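You operate a simulated robot arm through the tools that you are given. There is no shell and no other tool. Be economical: measure what you need, move in short steps, check, and stop when the job is done.

The job below is to be done with a simulated robot arm. You get a single attempt, and the scene is never put back.

Task
Shut the red and blue port levers and cap both ports.
Fine: air is bleeding in there; each cap on the port of its colour.

The check looks at the end state, three seconds after you hand in, the way a careful person would. Anything else that was tipped, shoved, dropped, spilled or broken makes it a failure. A push-on lid holds only when it is set on centred and level and pressed home; a screw cap is set on level and turned clockwise until tight.

Robot
A 7-joint arm with a two-finger parallel gripper, fixed in place. Base frame: the origin is at the foot of the arm, x ahead of it, y to its left, z up. Readings come in mm, degrees, newtons and seconds.
With the tool pointing down near the work surface it reaches from about 340 to 760 mm from the base axis. Its first joint turns from -115.0 to 115.0 degrees. Payload 3.91 kg.
Tool frame: the origin (TCP) lies between the finger pads and is the grasp point; the fingertips stand 30 mm ahead of it; z points along the fingers, y is the line along which they close. Largest opening 110 mm; finger width 20, thickness 10; the body of the gripper, 48 by 112 mm, starts 55 mm behind the TCP.
Orientation is told as [roll, pitch, yaw] about the base's x, y, z axes, in that order, counted from this pose: with the fingers straight down and closing along the base's y, the tool's x points along the base's -x, its y along +y and its z along -z.

Tools
- The arm moves only by the tool arm_command. Its argument "rows" is a list of rows, each a list of 3 entries, a list of its own where there are three numbers: the shift along the tool's x, y, z in units of 300 mm (1.0 is 300 mm), then the turn, a rotation vector about the tool's x, y, z in units of 180 degrees (1.0 is 180 degrees), then the closure, from 0 (fully open) to 1 (shut). In form: [[[x, y, z], [ax, ay, az], claw], ...]. A call has 1 to 10 rows; each row is the pose to reach, as a shift and turn from the pose commanded when the call began, along the tool's axes at that moment. A call with a number of a shift or a turn outside -1 to 1 is refused whole. Rows are played at 5 a second. More than 50 mm and 8.6 degrees between two rows, or a gripper value outside its range, and nothing of the call is played. A pose out of reach is approached as far as the arm can. The call stops where the force on the tool passes 60 N (or 10 N more than at its start, if that is more) or the arm is blocked; 0.2 s more then pass. The fingers move at their own pace (about 108 mm/s each) and stop on an object; they squeeze with about 29 N. The grip force told is the motor's: it shows also when the fingers shut on nothing. Time passes only in rows, and 0.2 s behind the last, so rows that repeat a pose let the fingers close. It gives the time, the measured TCP pose, the force on the tool (base axes), the opening and the grip force at its end, in the units of the frame above (readings bear some noise), with the torque about the TCP (base axes, N m) and any sound that the robot's microphone picked up.
- Cameras (640 x 400 px; columns grow to the right, rows downward): "scene" is fixed at [399.7, -648.4, 1531.1]; the picture's right is [0.50, 0.87, 0.00], its down [0.77, -0.44, -0.46] and it looks along [-0.40, 0.23, -0.89] (base axes); focal length 214 px, centre (320, 200). "wrist" rides on the gripper at [72, 17, -103] in the tool frame; the picture's right is [-0.23, 0.97, 0.00], its down [-0.76, -0.18, -0.62] and it looks along [-0.61, -0.14, 0.78] (tool axes); focal length 222 px, centre (320, 200). There is no depth. A picture from a camera that has moved, and an enlarged one, comes with that camera's place and axes in the base frame and with its lens.
- camera(camera): a new picture of that camera. It takes no simulated time.
- raise_lower(by): slides the trunk up (or, below 0, down) by that many mm; the arm rides with it, the base frame stays. It gives what a move gives, with no picture.
- inspect(camera, box): a new picture of the part [left, top, right, bottom] of that camera's present view, enlarged. It takes no simulated time.
- hand_in(): hands the job in; it is judged then, once.

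Work in short steps. Places have to be worked out from the pictures, the camera data and where the tool is seen: move nearer, look again, correct. Check each grasp and each placing, and mend what went wrong. You have 120 turns and 84 pictures in all, those below and enlarged ones among them. Open the gripper and draw the arm clear of the work before you hand the job in, unless the task says otherwise; then end with one line.

The tools are called by a JSON object that holds its "api" and its "payload". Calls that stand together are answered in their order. arm_command: Moves the arm, as the interface text tells. Its arguments: {"type":"object","properties":{"rows":{"type":"array","items":{"type":"array"}}},"required":["rows"]} The other tools are called the same way: raise_lower (by) slides the trunk up or down; camera (camera) takes a picture; inspect (camera, box) takes an enlarged picture of a part of a camera's view; hand_in () hands the job in.

At the start:

```text
time_s: 0.0
eef_pos: [14.8, -480.5, 1269.2]
tool_rot: [0.1, 0.0, 0.1]
force: [0.8, 0.6, -1.1]
moment: [-0.03, -0.01, 0.0]
finger_gap: 110.1
finger_force: 0.2
trunk travel left (down, up): [-825.0, 165.0]
```

scene: 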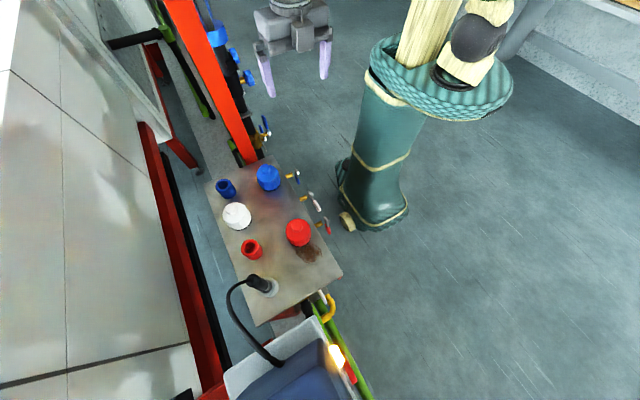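
wrist: 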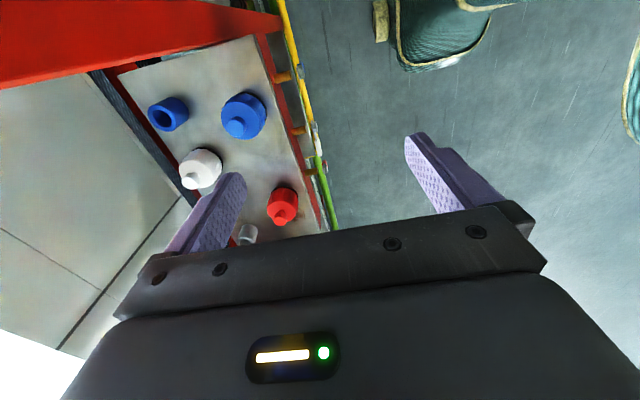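

The pictures show a panel with a blue and a red port, a few caps, and small levers at its edge. I'll look at them enlarged first.

{"api": "inspect", "payload": {"camera": "scene", "box": [200, 150, 360, 250]}}

{"api": "inspect", "payload": {"camera": "scene", "box": [200, 220, 360, 320]}}

{"api": "inspect", "payload": {"camera": "wrist", "box": [100, 20, 420, 240]}}

```text
4.00 times, centred on (280, 200) of scene
camera zoom: at [399.7, -648.4, 1531.1], right [0.5, 0.87, 0.0], down [0.77, -0.44, -0.46], along [-0.4, 0.23, -0.89], focal length 858 px, centre (480, 200)
```

zoom: 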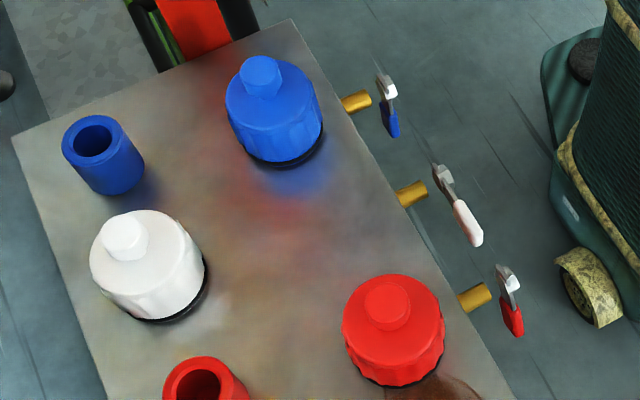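

```text
4.00 times, centred on (280, 270) of scene
camera zoom: at [399.7, -648.4, 1531.1], right [0.5, 0.87, 0.0], down [0.77, -0.44, -0.46], along [-0.4, 0.23, -0.89], focal length 858 px, centre (480, -80)
```

zoom: 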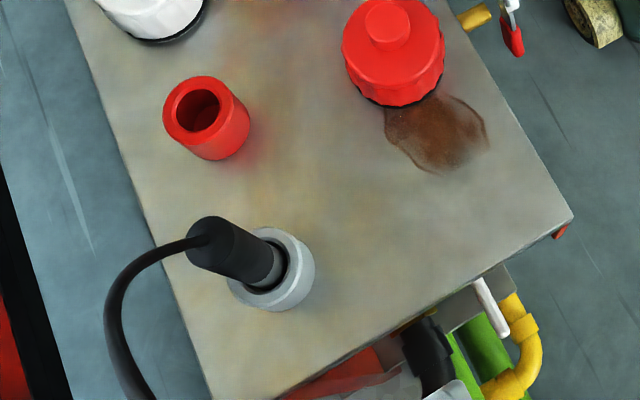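

```text
1.82 times, centred on (260, 130) of wrist
camera zoom: at [-58.2, -463.5, 1371.7], right [0.23, 0.97, 0.0], down [0.76, -0.18, 0.62], along [0.61, -0.14, -0.78], focal length 404 px, centre (429, 327)
```

zoom: 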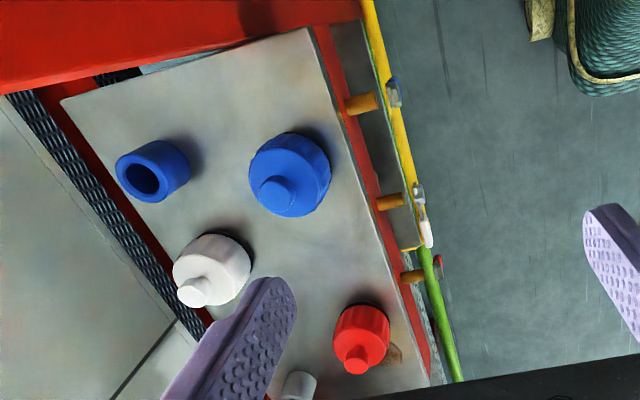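

Triangulated from both cameras: table top z≈983, cap knobs top z≈1053 (blue at (29,-606), red at (218,-607)), port tops z≈1029 (blue at (0,-724), red at (200,-726)). Now I'll take a closer look at the levers.

{"api": "inspect", "payload": {"camera": "wrist", "box": [260, 60, 356, 120]}}

{"api": "inspect", "payload": {"camera": "wrist", "box": [270, 110, 366, 180]}}

{"api": "inspect", "payload": {"camera": "scene", "box": [280, 165, 344, 240]}}

```text
6.67 times, centred on (308, 90) of wrist
camera zoom: at [-58.2, -463.5, 1371.7], right [0.23, 0.97, 0.0], down [0.76, -0.18, 0.62], along [0.61, -0.14, -0.78], focal length 1481 px, centre (400, 933)
```

zoom: 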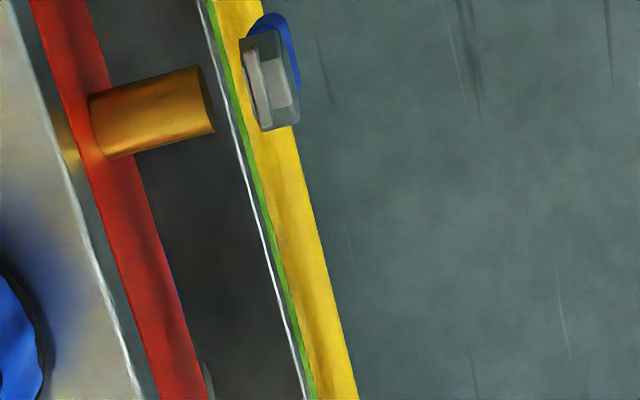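

```text
5.71 times, centred on (318, 145) of wrist
camera zoom: at [-58.2, -463.5, 1371.7], right [0.23, 0.97, 0.0], down [0.76, -0.18, 0.62], along [0.61, -0.14, -0.78], focal length 1269 px, centre (331, 514)
```

zoom: 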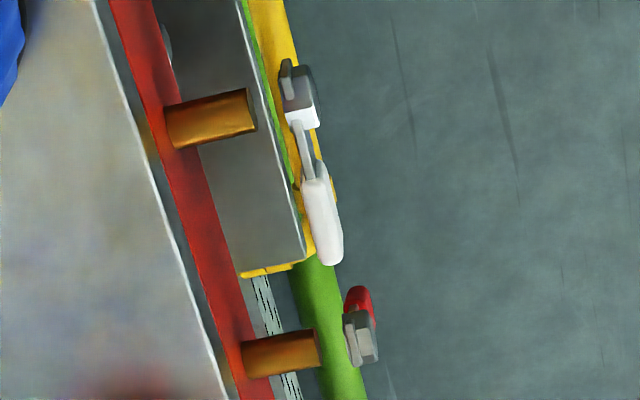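

```text
5.33 times, centred on (312, 202) of scene
camera zoom: at [399.7, -648.4, 1531.1], right [0.5, 0.87, 0.0], down [0.77, -0.44, -0.46], along [-0.4, 0.23, -0.89], focal length 1144 px, centre (363, 187)
```

zoom: 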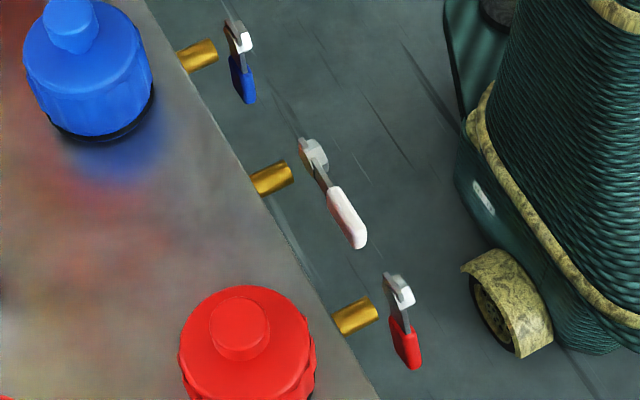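

White's lever (its port is capped, so shut) lies horizontally along +x with its pivot at about (98,-510,934). Blue and red hang straight down (open). I'll back off toward the arm and tilt the tool to look at the levers from the side.

{"api": "arm_command", "payload": {"rows": [[[0, 0.05, 0], [0.04, 0, 0], 1], [[0, 0.1, 0], [0.08, 0, 0], 1], [[0, 0.15, 0], [0.12, 0, 0], 1], [[0, 0.2, 0], [0.16, 0, 0], 1], [[0, 0.25, 0], [0.2, 0, 0], 1], [[0, 0.3, 0], [0.24, 0, 0], 1], [[0, 0.35, 0], [0.28, 0, 0], 1], [[0, 0.35, 0], [0.28, 0, 0], 1]]}}

```text
time_s: 1.8
eef_pos: [0.9, -383.0, 1272.7]
tool_rot: [-50.2, 0.1, -2.0]
force: [8.1, -2.0, 0.9]
moment: [0.08, 0.4, -0.45]
finger_gap: 0.1
finger_force: 28.9
out of reach, approached as far as the arm can: row 6, 7, 8
trunk travel left (down, up): [-825.0, 165.0]
```

It reached nearly that pose, with the limit at about y=-383. I'll lower the trunk, then look.

{"api": "raise_lower", "payload": {"by": -230}}

{"api": "camera", "payload": {"camera": "wrist"}}

{"api": "camera", "payload": {"camera": "scene"}}

```text
time_s: 4.2
eef_pos: [13.8, -382.0, 1043.9]
tool_rot: [-50.3, 0.0, 0.0]
force: [0.4, -0.8, -0.5]
moment: [0.02, -0.03, -0.01]
finger_gap: 0.0
finger_force: 29.0
trunk travel left (down, up): [-595.0, 395.0]
```

```text
75 pictures are left
camera wrist: at [-59.0, -291.3, 1096.1], right [0.23, 0.62, -0.75], down [0.76, 0.37, 0.53], along [0.61, -0.69, -0.39], focal length 222 px, centre (320, 200)
```

wrist: 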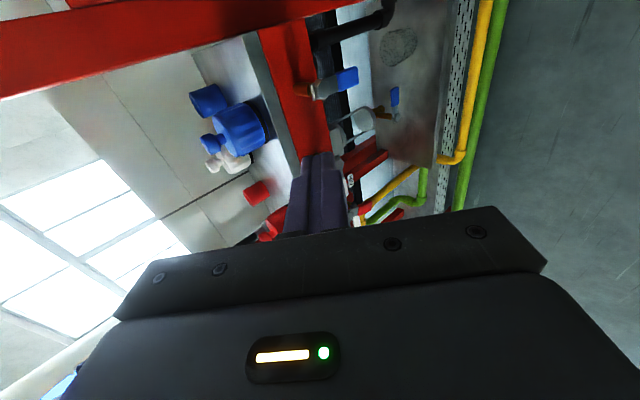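

```text
74 pictures are left
```

scene: 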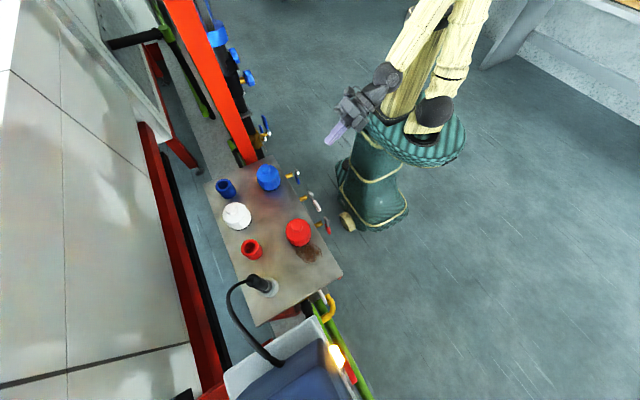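

The blue lever is visible; I'll enlarge it and the area behind it for labels.

{"api": "inspect", "payload": {"camera": "wrist", "box": [270, 50, 400, 150]}}

{"api": "inspect", "payload": {"camera": "wrist", "box": [335, 120, 415, 240]}}

```text
4.00 times, centred on (335, 100) of wrist
camera zoom: at [-59.0, -291.3, 1096.1], right [0.23, 0.62, -0.75], down [0.76, 0.37, 0.53], along [0.61, -0.69, -0.39], focal length 888 px, centre (260, 600)
```

zoom: 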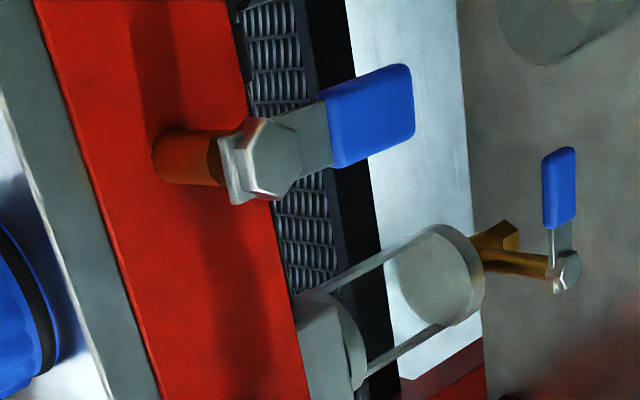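

```text
3.33 times, centred on (375, 180) of wrist
camera zoom: at [-59.0, -291.3, 1096.1], right [0.23, 0.62, -0.75], down [0.76, 0.37, 0.53], along [0.61, -0.69, -0.39], focal length 740 px, centre (137, 267)
```

zoom: 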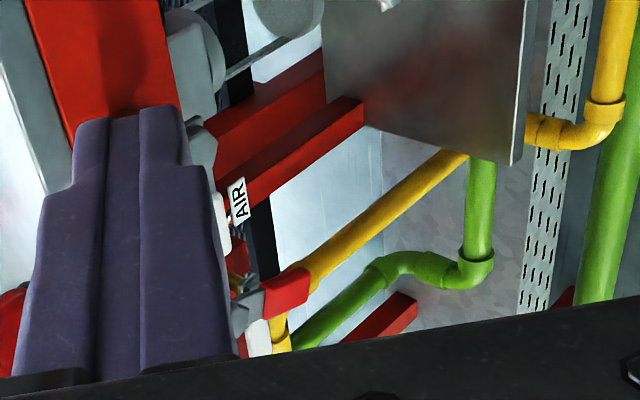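

I'll slide 100 mm in +x to see the white lever, the red lever and that AIR tag.

{"api": "arm_command", "payload": {"rows": [[[-0.15, 0, 0], [0, 0, 0], 1], [[-0.3, 0, 0], [0, 0, 0], 1], [[-0.4, 0, 0], [0, 0, 0], 1]]}}

{"api": "camera", "payload": {"camera": "wrist"}}

```text
time_s: 5.0
eef_pos: [132.9, -382.0, 1043.6]
tool_rot: [-50.3, 0.1, 0.1]
force: [-0.1, 0.1, -0.8]
moment: [-0.01, 0.01, 0.01]
finger_gap: 0.0
finger_force: 28.8
out of reach, approached as far as the arm can: row 1
trunk travel left (down, up): [-595.0, 395.0]
```

```text
71 pictures are left
camera wrist: at [60.7, -291.4, 1097.0], right [0.23, 0.62, -0.75], down [0.76, 0.37, 0.53], along [0.61, -0.69, -0.39], focal length 222 px, centre (320, 200)
```

wrist: 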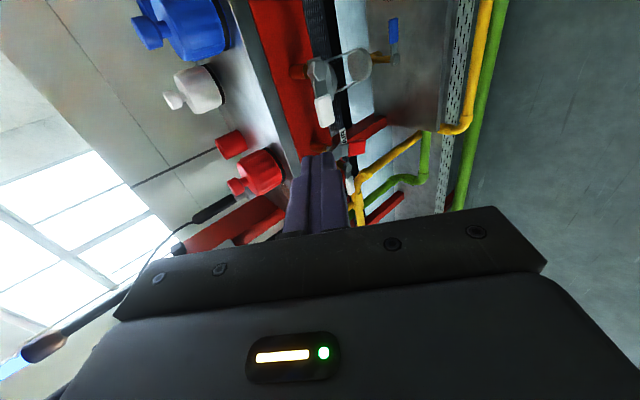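

{"api": "inspect", "payload": {"camera": "wrist", "box": [280, 40, 376, 130]}}

{"api": "inspect", "payload": {"camera": "wrist", "box": [326, 110, 390, 180]}}

```text
4.44 times, centred on (328, 85) of wrist
camera zoom: at [60.7, -291.4, 1097.0], right [0.23, 0.62, -0.75], down [0.76, 0.37, 0.53], along [0.61, -0.69, -0.39], focal length 987 px, centre (284, 711)
```

zoom: 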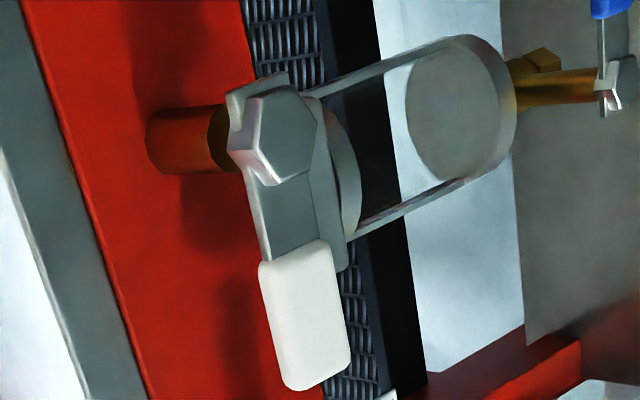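

```text
5.71 times, centred on (358, 145) of wrist
camera zoom: at [60.7, -291.4, 1097.0], right [0.23, 0.62, -0.75], down [0.76, 0.37, 0.53], along [0.61, -0.69, -0.39], focal length 1269 px, centre (103, 514)
```

zoom: 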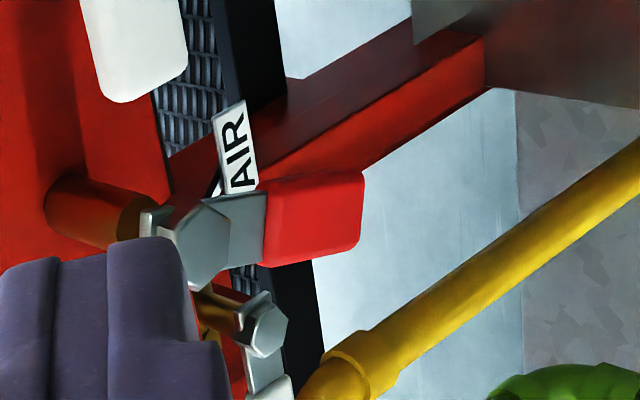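

The red lever hangs down from its pivot at about (197,-510,934). I'll lower the trunk so the closed fingers are level with its handle, then slip them in on its -x side.

{"api": "raise_lower", "payload": {"by": -150}}

```text
time_s: 6.8
eef_pos: [135.5, -382.0, 894.0]
tool_rot: [-50.3, 0.0, 0.1]
force: [-0.2, 0.2, -0.3]
moment: [0.02, 0.03, -0.05]
finger_gap: 0.0
finger_force: 28.7
trunk travel left (down, up): [-445.0, 545.0]
```

Next I move forward, still short of the lever plane, to check alignment.

{"api": "arm_command", "payload": {"rows": [[[-0.05, -0.078, 0.094], [0, 0, 0], 1], [[-0.1, -0.156, 0.187], [0, 0, 0], 1], [[-0.1, -0.156, 0.187], [0, 0, 0], 1]]}}

{"api": "inspect", "payload": {"camera": "wrist", "box": [200, 60, 440, 210]}}

{"api": "inspect", "payload": {"camera": "scene", "box": [280, 165, 376, 255]}}

```text
time_s: 7.6
eef_pos: [164.1, -456.7, 894.1]
tool_rot: [-50.3, 0.0, 0.0]
force: [0.0, -0.2, -0.2]
moment: [0.01, 0.02, -0.01]
finger_gap: 0.0
finger_force: 29.3
trunk travel left (down, up): [-445.0, 545.0]
```

```text
2.67 times, centred on (320, 135) of wrist
camera zoom: at [92.0, -364.6, 947.2], right [0.23, 0.62, -0.75], down [0.76, 0.37, 0.53], along [0.61, -0.69, -0.39], focal length 592 px, centre (320, 373)
```

zoom: 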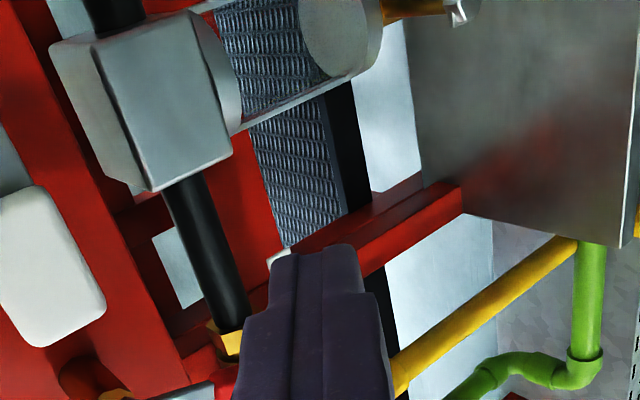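

```text
4.44 times, centred on (328, 210) of scene
camera zoom: at [399.7, -648.4, 1531.1], right [0.5, 0.87, 0.0], down [0.77, -0.44, -0.46], along [-0.4, 0.23, -0.89], focal length 953 px, centre (284, 156)
```

zoom: 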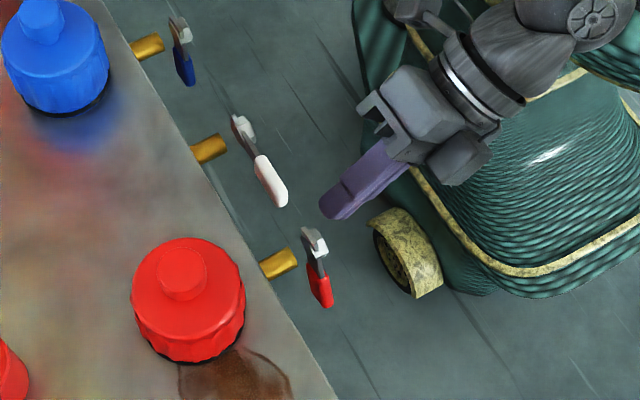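

The clearances look fine. Now I insert the fingers across the lever plane on red's -x side, below the white handle.

{"api": "arm_command", "payload": {"rows": [[[-0.004, -0.035, 0.062], [0, 0, 0], 1], [[-0.007, -0.08, 0.117], [0, 0, 0], 1], [[-0.007, -0.08, 0.117], [0, 0, 0], 1]]}}

{"api": "inspect", "payload": {"camera": "scene", "box": [280, 165, 376, 255]}}

```text
time_s: 8.4
eef_pos: [167.5, -498.5, 889.5]
tool_rot: [-50.2, 0.0, 0.1]
force: [-0.4, 0.2, -0.4]
moment: [-0.03, -0.02, 0.0]
finger_gap: 0.0
finger_force: 29.4
trunk travel left (down, up): [-445.0, 545.0]
```

```text
4.44 times, centred on (328, 210) of scene
camera zoom: at [399.7, -648.4, 1531.1], right [0.5, 0.87, 0.0], down [0.77, -0.44, -0.46], along [-0.4, 0.23, -0.89], focal length 953 px, centre (284, 156)
```

zoom: 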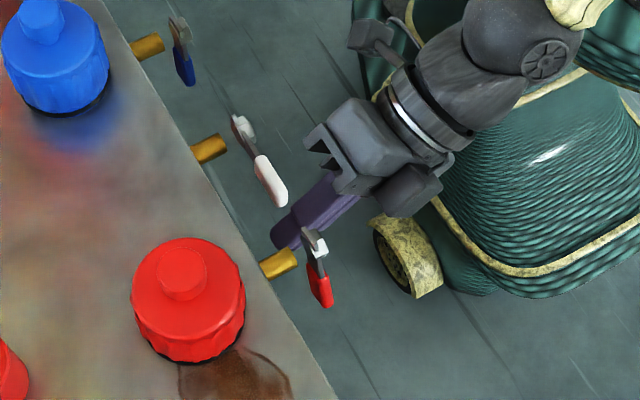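

The fingers are in behind the red lever. I'll sweep the first half of the arc.

{"api": "arm_command", "payload": {"rows": [[[-0.036, 0.004, 0.003], [0, 0, 0], 1], [[-0.0717, 0.0077, 0.0064], [0, 0, 0], 1], [[-0.098, 0.0077, 0.0064], [0, 0, 0], 1], [[-0.1237, 0.0077, 0.0064], [0, 0, 0], 1], [[-0.15, 0.0026, 0.0021], [0, 0, 0], 1], [[-0.1737, -0.0026, -0.0021], [0, 0, 0], 1]]}}

{"api": "inspect", "payload": {"camera": "scene", "box": [280, 165, 376, 255]}}

```text
time_s: 9.8
eef_pos: [218.8, -499.1, 890.9]
tool_rot: [-50.3, -0.1, 0.1]
force: [-1.2, 3.8, -0.9]
moment: [-0.01, -0.03, 0.01]
finger_gap: 0.0
finger_force: 28.8
trunk travel left (down, up): [-445.0, 545.0]
```

```text
4.44 times, centred on (328, 210) of scene
camera zoom: at [399.7, -648.4, 1531.1], right [0.5, 0.87, 0.0], down [0.77, -0.44, -0.46], along [-0.4, 0.23, -0.89], focal length 953 px, centre (284, 156)
```

zoom: 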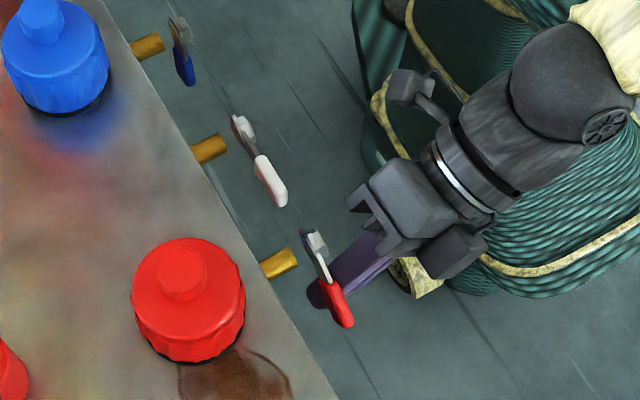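

The red lever follows with little force. I'll do the second half of the arc up to horizontal.

{"api": "arm_command", "payload": {"rows": [[[-0.0477, -0.0184, -0.0154], [0, 0, 0], 1], [[-0.066, -0.032, -0.027], [0, 0, 0], 1], [[-0.0843, -0.0466, -0.0388], [0, 0, 0], 1], [[-0.099, -0.063, -0.052], [0, 0, 0], 1], [[-0.111, -0.0783, -0.0653], [0, 0, 0], 1], [[-0.111, -0.0783, -0.0653], [0, 0, 0], 1]]}}

{"api": "inspect", "payload": {"camera": "scene", "box": [280, 165, 376, 255]}}

```text
time_s: 11.2
eef_pos: [249.6, -497.2, 917.7]
tool_rot: [-49.8, 0.1, -0.2]
force: [-15.7, 5.3, -35.4]
moment: [0.42, -0.35, -0.25]
finger_gap: 0.0
finger_force: 28.9
trunk travel left (down, up): [-445.0, 545.0]
```

```text
4.44 times, centred on (328, 210) of scene
camera zoom: at [399.7, -648.4, 1531.1], right [0.5, 0.87, 0.0], down [0.77, -0.44, -0.46], along [-0.4, 0.23, -0.89], focal length 953 px, centre (284, 156)
```

zoom: 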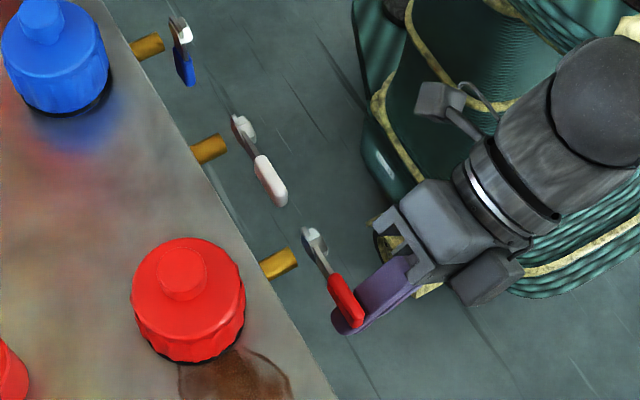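

Reaction 35 N at the stop: red is now horizontal like white. I'll drop off it and withdraw along the finger axis.

{"api": "arm_command", "payload": {"rows": [[[0, 0.04, 0.033], [0, 0, 0], 1], [[0, 0.04, 0.033], [0, 0, 0], 1], [[0, 0.04, -0.1], [0, 0, 0], 1], [[0, 0.04, -0.24], [0, 0, 0], 1]]}}

{"api": "camera", "payload": {"camera": "wrist"}}

{"api": "inspect", "payload": {"camera": "scene", "box": [280, 165, 376, 255]}}

```text
time_s: 12.2
eef_pos: [251.4, -433.8, 959.1]
tool_rot: [-50.5, 0.0, -0.1]
force: [-0.3, 0.2, 0.1]
moment: [0.01, -0.01, 0.01]
finger_gap: 0.1
finger_force: 29.2
trunk travel left (down, up): [-445.0, 545.0]
```

```text
63 pictures are left
camera wrist: at [178.9, -343.1, 1012.1], right [0.23, 0.62, -0.75], down [0.76, 0.37, 0.53], along [0.61, -0.69, -0.39], focal length 222 px, centre (320, 200)
```

wrist: 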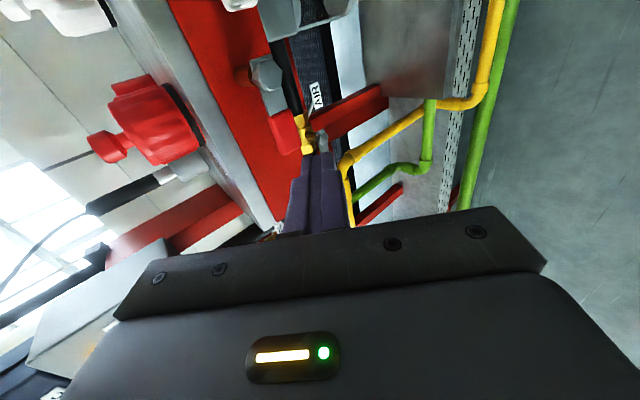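

```text
4.44 times, centred on (328, 210) of scene
camera zoom: at [399.7, -648.4, 1531.1], right [0.5, 0.87, 0.0], down [0.77, -0.44, -0.46], along [-0.4, 0.23, -0.89], focal length 953 px, centre (284, 156)
```

zoom: 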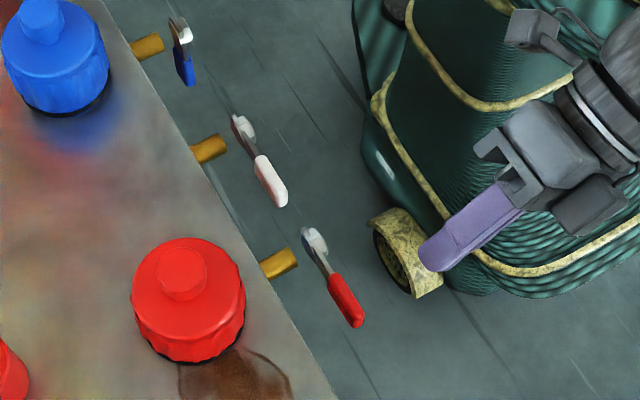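

Red stays put, so blue is next. I'll travel at y≈-434 to just on the -x side of the blue lever.

{"api": "arm_command", "payload": {"rows": [[[0.14, 0.024, 0.02], [0, 0, 0], 1], [[0.28, 0.048, 0.04], [0, 0, 0], 1], [[0.42, 0.072, 0.06], [0, 0, 0], 1], [[0.56, 0.096, 0.08], [0, 0, 0], 1], [[0.7, 0.12, 0.1], [0, 0, 0], 1], [[0.84, 0.144, 0.12], [0, 0, 0], 1], [[0.945, 0.168, 0.14], [0, 0, 0], 1], [[0.945, 0.168, 0.14], [0, 0, 0], 1]]}}

{"api": "inspect", "payload": {"camera": "scene", "box": [260, 140, 356, 230]}}

```text
time_s: 14.0
eef_pos: [-29.8, -434.0, 893.1]
tool_rot: [-50.2, -0.1, 0.1]
force: [0.6, -0.3, 0.2]
moment: [0.0, 0.02, -0.01]
finger_gap: 0.0
finger_force: 28.8
trunk travel left (down, up): [-445.0, 545.0]
```

```text
4.44 times, centred on (308, 185) of scene
camera zoom: at [399.7, -648.4, 1531.1], right [0.5, 0.87, 0.0], down [0.77, -0.44, -0.46], along [-0.4, 0.23, -0.89], focal length 953 px, centre (373, 267)
```

zoom: 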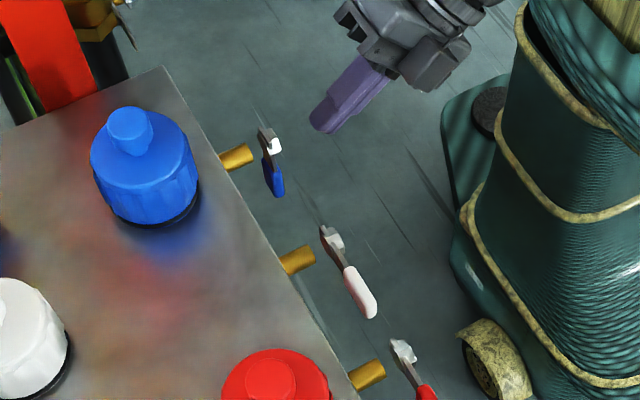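

Aligned. I'll insert behind the blue lever and sweep the first half.

{"api": "arm_command", "payload": {"rows": [[[0.005, -0.065, 0.086], [0, 0, 0], 1], [[0.01, -0.13, 0.1715], [0, 0, 0], 1], [[0.01, -0.13, 0.1715], [0, 0, 0], 1]]}}

{"api": "inspect", "payload": {"camera": "scene", "box": [260, 140, 356, 230]}}

```text
time_s: 14.8
eef_pos: [-34.3, -500.7, 891.5]
tool_rot: [-50.4, 0.1, 0.0]
force: [0.2, -0.3, -0.4]
moment: [0.02, 0.02, 0.01]
finger_gap: 0.0
finger_force: 28.9
trunk travel left (down, up): [-445.0, 545.0]
```

```text
4.44 times, centred on (308, 185) of scene
camera zoom: at [399.7, -648.4, 1531.1], right [0.5, 0.87, 0.0], down [0.77, -0.44, -0.46], along [-0.4, 0.23, -0.89], focal length 953 px, centre (373, 267)
```

zoom: 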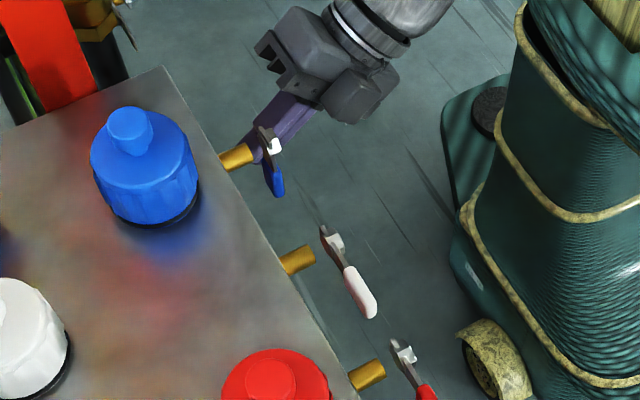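

In position. I'll run the whole arc in one call; the force limit guards it.

{"api": "arm_command", "payload": {"rows": [[[-0.037, 0.006, -0.003], [0, 0, 0], 1], [[-0.087, 0.0155, 0.0046], [0, 0, 0], 1], [[-0.113, 0.0155, 0.0046], [0, 0, 0], 1], [[-0.139, 0.0155, 0.0046], [0, 0, 0], 1], [[-0.189, 0.005, -0.004], [0, 0, 0], 1], [[-0.234, -0.014, -0.02], [0, 0, 0], 1], [[-0.27, -0.042, -0.043], [0, 0, 0], 1], [[-0.285, -0.059, -0.057], [0, 0, 0], 1], [[-0.297, -0.074, -0.07], [0, 0, 0], 1], [[-0.297, -0.074, -0.07], [0, 0, 0], 1]]}}

{"api": "inspect", "payload": {"camera": "scene", "box": [260, 140, 356, 230]}}

```text
time_s: 17.0
eef_pos: [51.9, -497.9, 917.9]
tool_rot: [-49.9, 0.0, -0.2]
force: [-11.8, 5.4, -32.3]
moment: [0.39, -0.01, -0.21]
finger_gap: 0.0
finger_force: 29.1
trunk travel left (down, up): [-445.0, 545.0]
```

```text
4.44 times, centred on (308, 185) of scene
camera zoom: at [399.7, -648.4, 1531.1], right [0.5, 0.87, 0.0], down [0.77, -0.44, -0.46], along [-0.4, 0.23, -0.89], focal length 953 px, centre (373, 267)
```

zoom: 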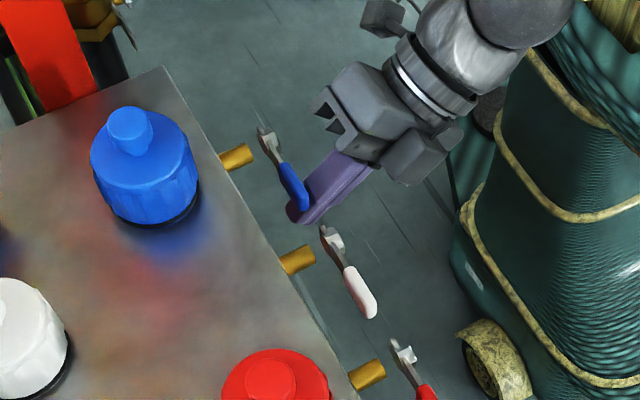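

Blue has reached the same stop. I withdraw as before.

{"api": "arm_command", "payload": {"rows": [[[0, 0.04, 0.033], [0, 0, 0], 1], [[0, 0.04, 0.033], [0, 0, 0], 1], [[0, 0.04, -0.1], [0, 0, 0], 1], [[0, 0.04, -0.24], [0, 0, 0], 1]]}}

{"api": "raise_lower", "payload": {"by": 240}}

{"api": "inspect", "payload": {"camera": "scene", "box": [260, 150, 356, 240]}}

```text
time_s: 18.0
eef_pos: [69.6, -434.1, 958.7]
tool_rot: [-50.3, 0.0, 1.9]
force: [3.7, 0.2, 1.2]
moment: [0.02, 0.25, -0.24]
finger_gap: 0.0
finger_force: 28.9
trunk travel left (down, up): [-445.0, 545.0]
```

```text
time_s: 20.5
eef_pos: [55.1, -435.2, 1199.1]
tool_rot: [-50.3, 0.0, -0.1]
force: [0.3, 0.2, -0.2]
moment: [0.0, -0.01, -0.02]
finger_gap: 0.0
finger_force: 28.5
trunk travel left (down, up): [-685.0, 305.0]
```

```text
4.44 times, centred on (308, 195) of scene
camera zoom: at [399.7, -648.4, 1531.1], right [0.5, 0.87, 0.0], down [0.77, -0.44, -0.46], along [-0.4, 0.23, -0.89], focal length 953 px, centre (373, 222)
```

zoom: 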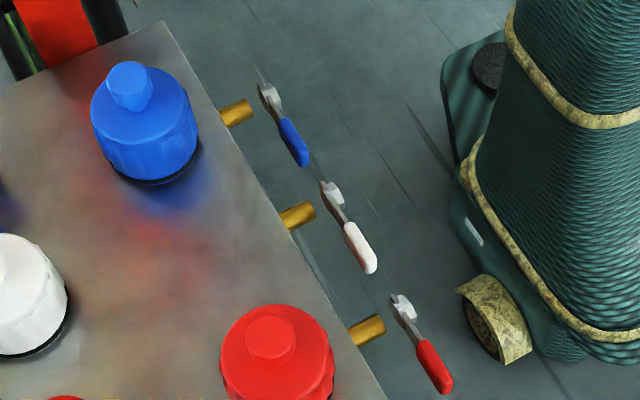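

All three levers are now parallel (shut). Next I bring the tool upright above the blue cap with the fingers open and look at the cap and port.

{"api": "arm_command", "payload": {"rows": [[[0.011, -0.036, 0.063], [-0.035, 0, 0], 0.1], [[0.022, -0.072, 0.126], [-0.07, 0, 0], 0.1], [[0.033, -0.108, 0.188], [-0.105, 0, 0], 0.1], [[0.044, -0.144, 0.251], [-0.14, 0, 0], 0.1], [[0.055, -0.18, 0.314], [-0.175, 0, 0], 0.1], [[0.065, -0.216, 0.377], [-0.21, 0, 0], 0.1], [[0.076, -0.252, 0.439], [-0.245, 0, 0], 0.1], [[0.087, -0.288, 0.502], [-0.279, 0, 0], 0.1], [[0.087, -0.288, 0.502], [-0.279, 0, 0], 0.1]]}}

{"api": "camera", "payload": {"camera": "wrist"}}

{"api": "inspect", "payload": {"camera": "scene", "box": [200, 150, 320, 240]}}

```text
time_s: 22.5
eef_pos: [29.4, -605.5, 1168.3]
tool_rot: [-0.2, 0.1, 0.0]
force: [-0.1, 0.1, -0.1]
moment: [0.03, 0.02, 0.02]
finger_gap: 98.8
finger_force: 0.1
out of reach, approached as far as the arm can: row 1
trunk travel left (down, up): [-685.0, 305.0]
```

```text
57 pictures are left
camera wrist: at [-43.6, -587.8, 1271.5], right [0.23, 0.97, 0.0], down [0.76, -0.18, 0.62], along [0.61, -0.14, -0.78], focal length 222 px, centre (320, 200)
```

wrist: 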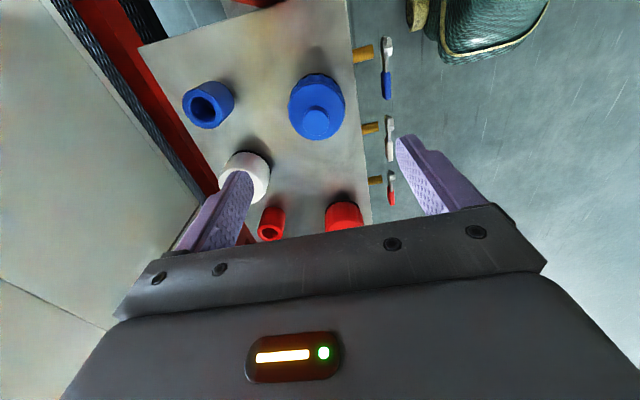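

```text
4.44 times, centred on (260, 195) of scene
camera zoom: at [399.7, -648.4, 1531.1], right [0.5, 0.87, 0.0], down [0.77, -0.44, -0.46], along [-0.4, 0.23, -0.89], focal length 953 px, centre (587, 222)
```

zoom: 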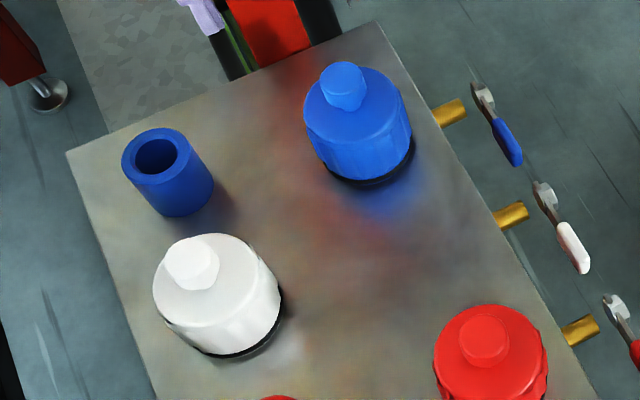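

Enlarge the blue port and cap for threads and exact centres.

{"api": "inspect", "payload": {"camera": "wrist", "box": [170, 60, 266, 140]}}

{"api": "inspect", "payload": {"camera": "wrist", "box": [270, 60, 366, 150]}}

```text
5.00 times, centred on (218, 100) of wrist
camera zoom: at [-43.6, -587.8, 1271.5], right [0.23, 0.97, 0.0], down [0.76, -0.18, 0.62], along [0.61, -0.14, -0.78], focal length 1111 px, centre (830, 700)
```

zoom: 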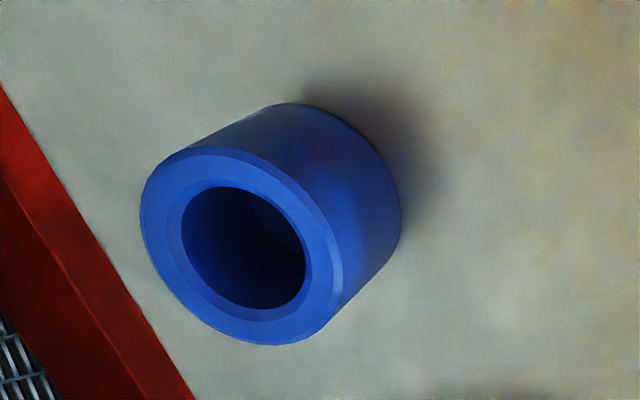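

```text
4.44 times, centred on (318, 105) of wrist
camera zoom: at [-43.6, -587.8, 1271.5], right [0.23, 0.97, 0.0], down [0.76, -0.18, 0.62], along [0.61, -0.14, -0.78], focal length 987 px, centre (329, 622)
```

zoom: 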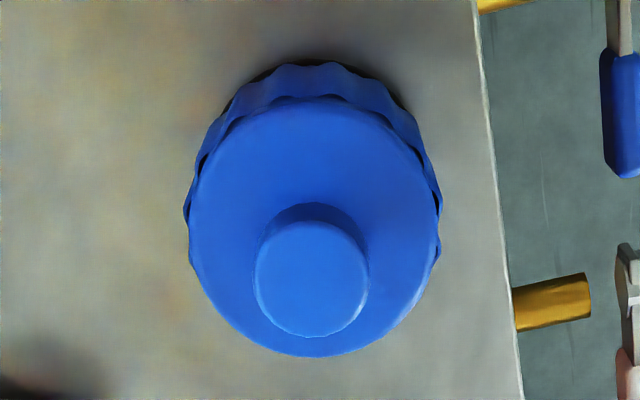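

Port is smooth and unthreaded, so these are push-on caps. I descend straight over the blue cap with open fingers (TCP z≈1020).

{"api": "arm_command", "payload": {"rows": [[[0, -0.004, 0.14], [0, 0, 0], 0.1], [[0, -0.004, 0.28], [0, 0, 0], 0.1], [[0, -0.004, 0.4], [0, 0, 0], 0.1], [[0, -0.004, 0.47], [0, 0, 0], 0.1], [[0, -0.004, 0.49], [0, 0, 0], 0.1], [[0, -0.004, 0.49], [0, 0, 0], 0.1]]}}

{"api": "camera", "payload": {"camera": "wrist"}}

{"api": "inspect", "payload": {"camera": "scene", "box": [220, 130, 330, 220]}}

```text
time_s: 23.9
eef_pos: [29.0, -607.0, 1020.7]
tool_rot: [-0.1, 0.0, -0.1]
force: [0.2, -0.2, 0.0]
moment: [-0.05, 0.0, 0.0]
finger_gap: 98.9
finger_force: 0.0
trunk travel left (down, up): [-685.0, 305.0]
```

```text
53 pictures are left
camera wrist: at [-43.7, -590.1, 1123.4], right [0.23, 0.97, 0.0], down [0.76, -0.18, 0.62], along [0.61, -0.14, -0.78], focal length 222 px, centre (320, 200)
```

wrist: 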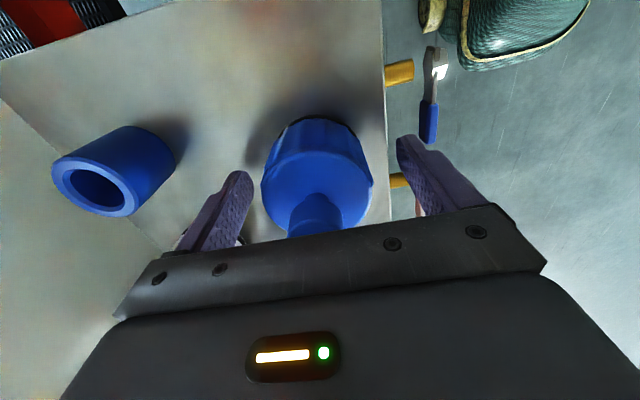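

```text
4.44 times, centred on (275, 175) of scene
camera zoom: at [399.7, -648.4, 1531.1], right [0.5, 0.87, 0.0], down [0.77, -0.44, -0.46], along [-0.4, 0.23, -0.89], focal length 953 px, centre (520, 311)
```

zoom: 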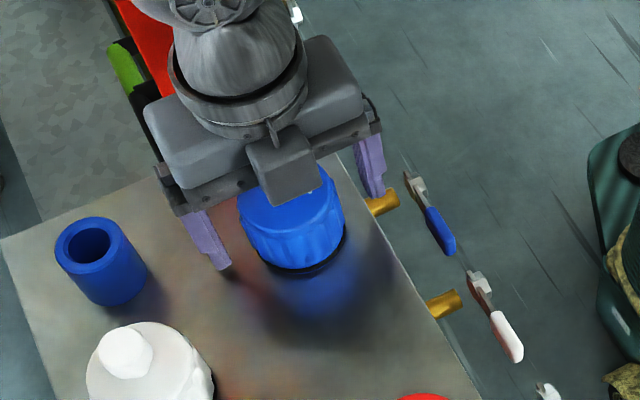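

The cap is centred between the fingers. I close on it.

{"api": "arm_command", "payload": {"rows": [[[0, 0, 0], [0, 0, 0], 1], [[0, 0, 0], [0, 0, 0], 1], [[0, 0, 0], [0, 0, 0], 1]]}}

```text
time_s: 24.7
eef_pos: [29.2, -609.6, 1021.5]
tool_rot: [-0.1, -0.1, -0.1]
force: [0.4, 0.4, 0.3]
moment: [0.04, 0.0, 0.0]
finger_gap: 59.0
finger_force: 28.7
trunk travel left (down, up): [-685.0, 305.0]
```

Gripped at 59 mm. I lift 75 mm and check.

{"api": "arm_command", "payload": {"rows": [[[0, 0, -0.05], [0, 0, 0], 1], [[0, 0, -0.15], [0, 0, 0], 1], [[0, 0, -0.25], [0, 0, 0], 1], [[0, 0, -0.25], [0, 0, 0], 1]]}}

{"api": "camera", "payload": {"camera": "wrist"}}

{"api": "inspect", "payload": {"camera": "scene", "box": [200, 110, 320, 210]}}

```text
time_s: 25.7
eef_pos: [29.0, -607.4, 1096.0]
tool_rot: [0.0, 0.0, -0.1]
force: [0.7, 1.1, -0.4]
moment: [-0.01, -0.01, 0.0]
finger_gap: 59.1
finger_force: 29.1
trunk travel left (down, up): [-685.0, 305.0]
```

```text
51 pictures are left
camera wrist: at [-44.1, -589.9, 1198.6], right [0.23, 0.97, 0.0], down [0.76, -0.18, 0.62], along [0.61, -0.14, -0.78], focal length 222 px, centre (320, 200)
```

wrist: 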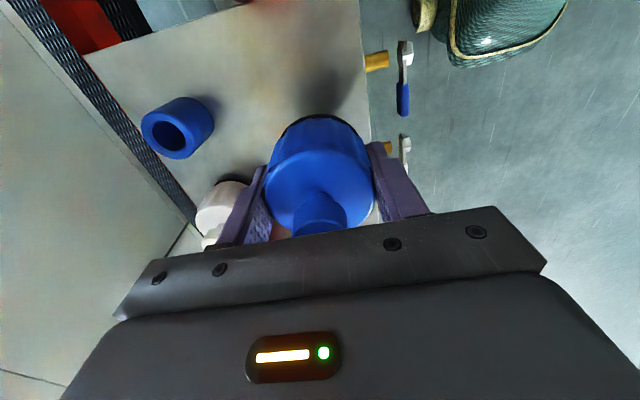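

```text
4.00 times, centred on (260, 160) of scene
camera zoom: at [399.7, -648.4, 1531.1], right [0.5, 0.87, 0.0], down [0.77, -0.44, -0.46], along [-0.4, 0.23, -0.89], focal length 858 px, centre (560, 360)
```

zoom: 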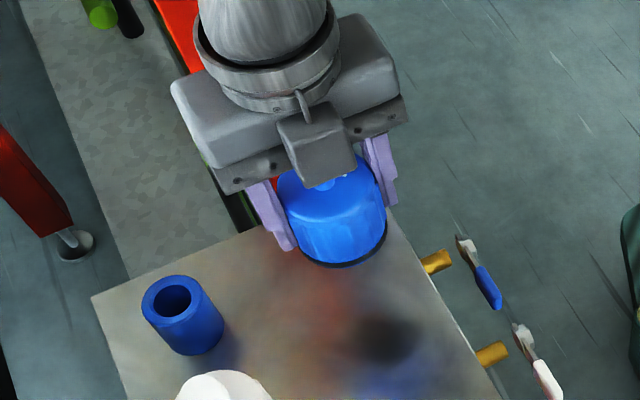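

The cap is held level. I'll enlarge it to check its x-offset relative to the TCP, and re-measure the port.

{"api": "inspect", "payload": {"camera": "wrist", "box": [250, 105, 390, 240]}}

{"api": "inspect", "payload": {"camera": "wrist", "box": [130, 80, 226, 170]}}

```text
2.96 times, centred on (320, 172) of wrist
camera zoom: at [-44.1, -589.9, 1198.6], right [0.23, 0.97, 0.0], down [0.76, -0.18, 0.62], along [0.61, -0.14, -0.78], focal length 658 px, centre (320, 282)
```

zoom: 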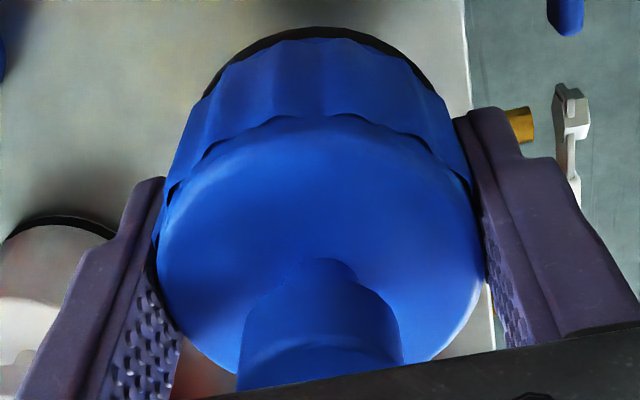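

```text
4.44 times, centred on (178, 125) of wrist
camera zoom: at [-44.1, -589.9, 1198.6], right [0.23, 0.97, 0.0], down [0.76, -0.18, 0.62], along [0.61, -0.14, -0.78], focal length 987 px, centre (951, 533)
```

zoom: 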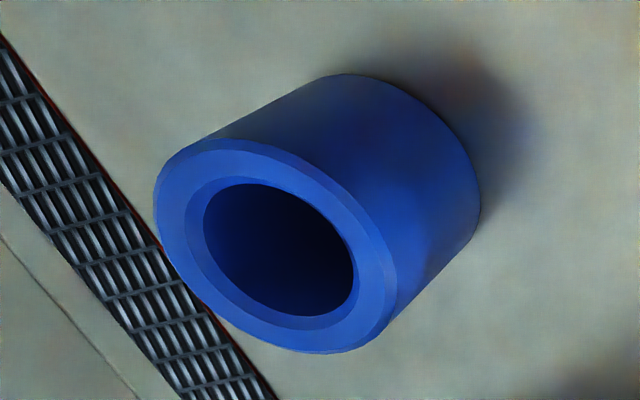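

Its x-offset is uncertain by about 2 mm, so I'll set it back down, then squeeze it with the gripper turned 90° to centre it in both axes.

{"api": "arm_command", "payload": {"rows": [[[0, 0, 0.1], [0, 0, 0], 1], [[0, 0, 0.2], [0, 0, 0], 1], [[0, 0, 0.248], [0, 0, 0], 1], [[0, 0, 0.248], [0, 0, 0], 1], [[0, 0, 0.248], [0, 0, 0], 0.15], [[0, 0, 0.248], [0, 0, 0], 0.15], [[0, 0, 0.248], [0, 0, 0], 0.15]]}}

```text
time_s: 27.3
eef_pos: [28.1, -607.4, 1021.3]
tool_rot: [-0.1, 0.0, 0.0]
force: [0.2, 0.4, -0.1]
moment: [0.03, 0.01, 0.0]
finger_gap: 93.5
finger_force: 0.1
trunk travel left (down, up): [-685.0, 305.0]
```

I rotate 90° about the tool axis around the cap, fingers open.

{"api": "arm_command", "payload": {"rows": [[[0, 0, 0], [0, 0, 0.0455], 0.15], [[0, 0, 0], [0, 0, 0.091], 0.15], [[0, 0, 0], [0, 0, 0.1365], 0.15], [[0, 0, 0], [0, 0, 0.182], 0.15], [[0, 0, 0], [0, 0, 0.2275], 0.15], [[0, 0, 0], [0, 0, 0.273], 0.15], [[0, 0, 0], [0, 0, 0.3185], 0.15], [[0, 0, 0], [0, 0, 0.364], 0.15], [[0, 0, 0], [0, 0, 0.4095], 0.15], [[0, 0, 0], [0, 0, 0.455], 0.15]]}}

{"api": "arm_command", "payload": {"rows": [[[0, 0, 0], [0, 0, 0.045], 0.15], [[0, 0, 0], [0, 0, 0.045], 0.15], [[0, 0, 0], [0, 0, 0.045], 1], [[0, 0, 0], [0, 0, 0.045], 1], [[0, 0, 0], [0, 0, 0.045], 1]]}}

```text
time_s: 29.5
eef_pos: [28.4, -607.3, 1022.6]
tool_rot: [0.0, 0.0, -82.0]
force: [0.4, 0.4, 0.0]
moment: [0.0, 0.0, -0.02]
finger_gap: 93.3
finger_force: 0.2
trunk travel left (down, up): [-685.0, 305.0]
```

```text
time_s: 30.7
eef_pos: [29.5, -607.4, 1020.7]
tool_rot: [0.0, -0.1, -90.1]
force: [-0.6, 0.0, -0.1]
moment: [-0.02, -0.01, -0.04]
finger_gap: 59.5
finger_force: 29.3
trunk travel left (down, up): [-685.0, 305.0]
```

The cap is now centred at TCP (29.5,-607.4). I open and rise 90 mm to take a reference view of the known cap centre, then take the same view above the port.

{"api": "arm_command", "payload": {"rows": [[[0, 0, 0], [0, 0, 0], 0.15], [[0, 0, 0], [0, 0, 0], 0.15], [[0, 0, -0.1], [0, 0, 0], 0.15], [[0, 0, -0.2], [0, 0, 0], 0.15], [[0, 0, -0.3], [0, 0, 0], 0.15], [[0, 0, -0.3], [0, 0, 0], 0.15]]}}

{"api": "inspect", "payload": {"camera": "wrist", "box": [256, 80, 384, 180]}}

```text
time_s: 32.1
eef_pos: [29.2, -607.6, 1112.4]
tool_rot: [0.0, -0.1, -90.0]
force: [-0.1, 0.3, 0.6]
moment: [0.05, 0.0, 0.0]
finger_gap: 93.5
finger_force: 0.1
trunk travel left (down, up): [-685.0, 305.0]
```

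```text
4.00 times, centred on (320, 130) of wrist
camera zoom: at [45.1, -533.9, 1214.8], right [0.97, -0.23, 0.0], down [-0.18, -0.76, 0.62], along [-0.14, -0.61, -0.78], focal length 888 px, centre (320, 480)
```

zoom: 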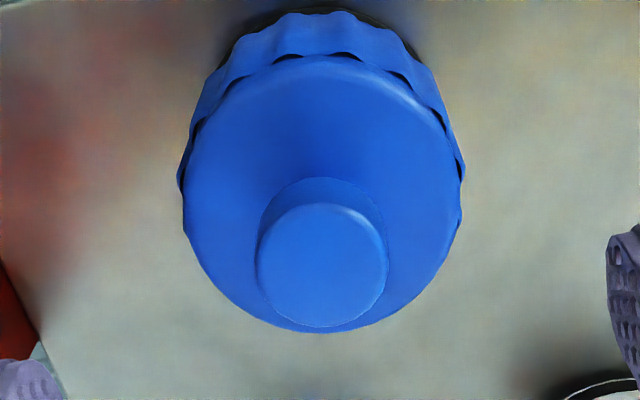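

Reference view taken (disc centre column ≈321, knob at (322,265)). Now I move the same tool pose over the estimated blue port centre.

{"api": "arm_command", "payload": {"rows": [[[-0.1, -0.03, 0], [0, 0, 0], 0.15], [[-0.2, -0.06, 0], [0, 0, 0], 0.15], [[-0.3, -0.09, 0], [0, 0, 0], 0.15], [[-0.388, -0.103, 0], [0, 0, 0], 0.15], [[-0.388, -0.103, 0], [0, 0, 0], 0.15]]}}

{"api": "inspect", "payload": {"camera": "wrist", "box": [256, 80, 384, 180]}}

{"api": "camera", "payload": {"camera": "wrist"}}

```text
time_s: 33.3
eef_pos: [12.1, -671.6, 1103.1]
tool_rot: [-0.1, -0.2, -89.8]
force: [0.4, -0.3, -0.4]
moment: [-0.01, 0.05, -0.01]
finger_gap: 93.5
finger_force: 0.0
out of reach, approached as far as the arm can: row 3, 4, 5
trunk travel left (down, up): [-685.0, 305.0]
```

```text
4.00 times, centred on (320, 130) of wrist
camera zoom: at [28.1, -597.3, 1205.1], right [0.97, -0.23, 0.0], down [-0.18, -0.76, 0.63], along [-0.14, -0.61, -0.78], focal length 888 px, centre (320, 480)
```

zoom: 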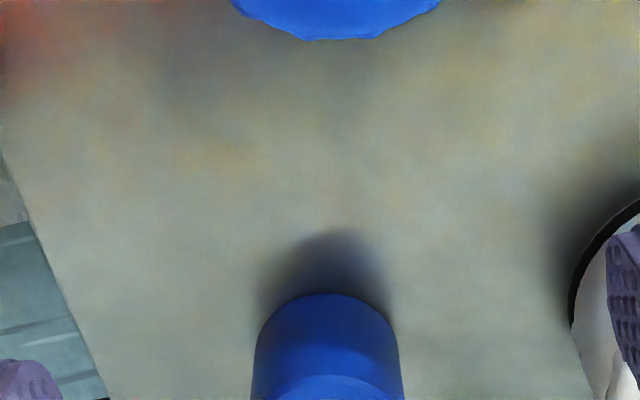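

```text
45 pictures are left
camera wrist: at [28.1, -597.3, 1205.1], right [0.97, -0.23, 0.0], down [-0.18, -0.76, 0.63], along [-0.14, -0.61, -0.78], focal length 222 px, centre (320, 200)
```

wrist: 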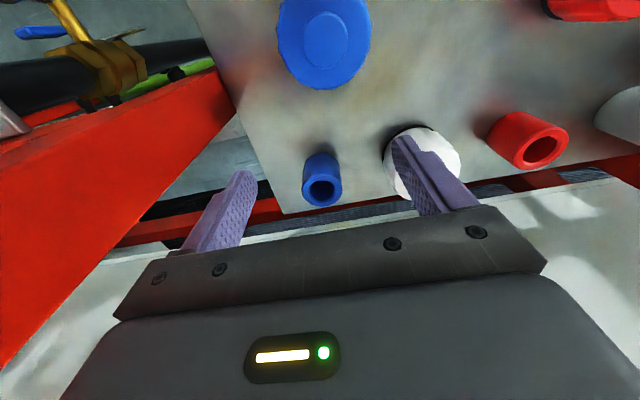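

Reach ran out because the trunk is too low for this distance (the arm is stretched upward). I raise the trunk 220 mm, then bring the tool back down with the arm.

{"api": "raise_lower", "payload": {"by": 220}}

{"api": "arm_command", "payload": {"rows": [[[0, 0, 0.14], [0, 0, 0], 0.15], [[0, 0, 0.28], [0, 0, 0], 0.15], [[0, 0, 0.42], [0, 0, 0], 0.15], [[0, 0, 0.56], [0, 0, 0], 0.15], [[0, 0, 0.7], [0, 0, 0], 0.15], [[0, 0, 0.7], [0, 0, 0], 0.15]]}}

```text
time_s: 35.6
eef_pos: [10.5, -671.1, 1321.5]
tool_rot: [0.0, 0.0, -90.0]
force: [0.0, -0.7, 0.2]
moment: [-0.01, 0.01, 0.0]
finger_gap: 93.6
finger_force: 0.1
trunk travel left (down, up): [-905.0, 85.0]
```

```text
time_s: 37.0
eef_pos: [7.0, -699.4, 1111.6]
tool_rot: [0.1, -0.1, -89.9]
force: [-0.4, 0.6, -0.2]
moment: [0.02, -0.04, 0.02]
finger_gap: 93.5
finger_force: 0.0
out of reach, approached as far as the arm can: row 1, 2, 3, 4, 5, 6
trunk travel left (down, up): [-905.0, 85.0]
```

Reach is still limited at r≈700. This could come from the yaw −90 wrist configuration, so I turn back to yaw 0 and see whether it gets out further.

{"api": "arm_command", "payload": {"rows": [[[0, 0, 0], [0, 0, -0.0455], 0.15], [[0, 0, 0], [0, 0, -0.091], 0.15], [[0, 0, 0], [0, 0, -0.1365], 0.15], [[0, 0, 0], [0, 0, -0.182], 0.15], [[0, 0, 0], [0, 0, -0.2275], 0.15], [[0, 0, 0], [0, 0, -0.273], 0.15], [[0, 0, 0], [0, 0, -0.3185], 0.15], [[0, 0, 0], [0, 0, -0.364], 0.15], [[0, 0, 0], [0, 0, -0.4095], 0.15], [[0, 0, 0], [0, 0, -0.455], 0.15]]}}

{"api": "arm_command", "payload": {"rows": [[[0, 0, 0], [0, 0, -0.045], 0.15], [[0, 0, 0], [0, 0, -0.045], 0.15], [[0, 0, 0], [0, 0, -0.045], 0.15]]}}

{"api": "camera", "payload": {"camera": "wrist"}}

{"api": "camera", "payload": {"camera": "scene"}}

```text
time_s: 39.2
eef_pos: [-0.9, -699.0, 1110.8]
tool_rot: [-0.1, 0.0, -8.3]
force: [-0.5, -1.1, 0.1]
moment: [-0.04, 0.0, 0.01]
finger_gap: 93.6
finger_force: 0.0
trunk travel left (down, up): [-905.0, 85.0]
```

```text
time_s: 40.0
eef_pos: [7.8, -699.4, 1111.3]
tool_rot: [-0.1, 0.0, -0.1]
force: [0.1, -0.2, -0.3]
moment: [0.01, -0.03, 0.0]
finger_gap: 93.4
finger_force: 0.0
trunk travel left (down, up): [-905.0, 85.0]
```

```text
44 pictures are left
camera wrist: at [-65.7, -681.8, 1213.9], right [0.23, 0.97, 0.0], down [0.76, -0.18, 0.62], along [0.61, -0.14, -0.78], focal length 222 px, centre (320, 200)
```

wrist: 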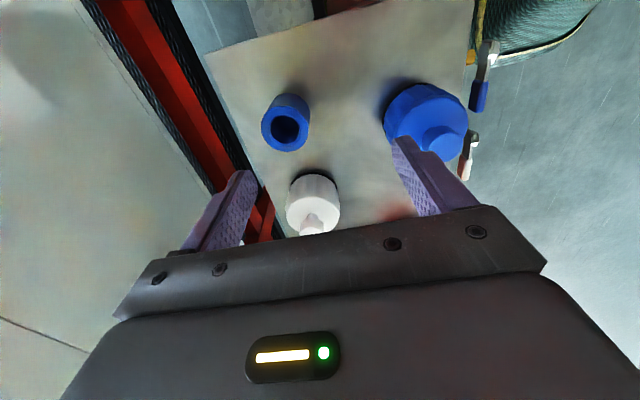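

```text
43 pictures are left
```

scene: 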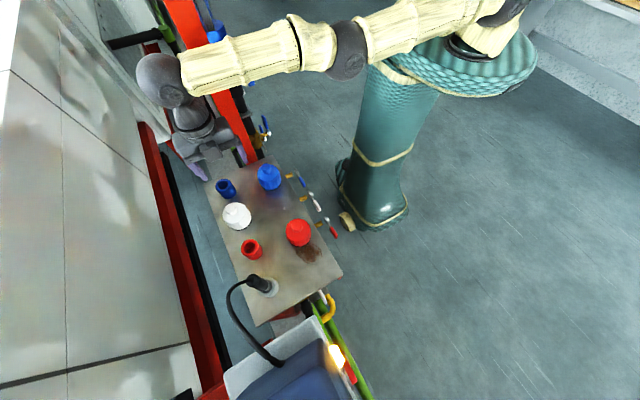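

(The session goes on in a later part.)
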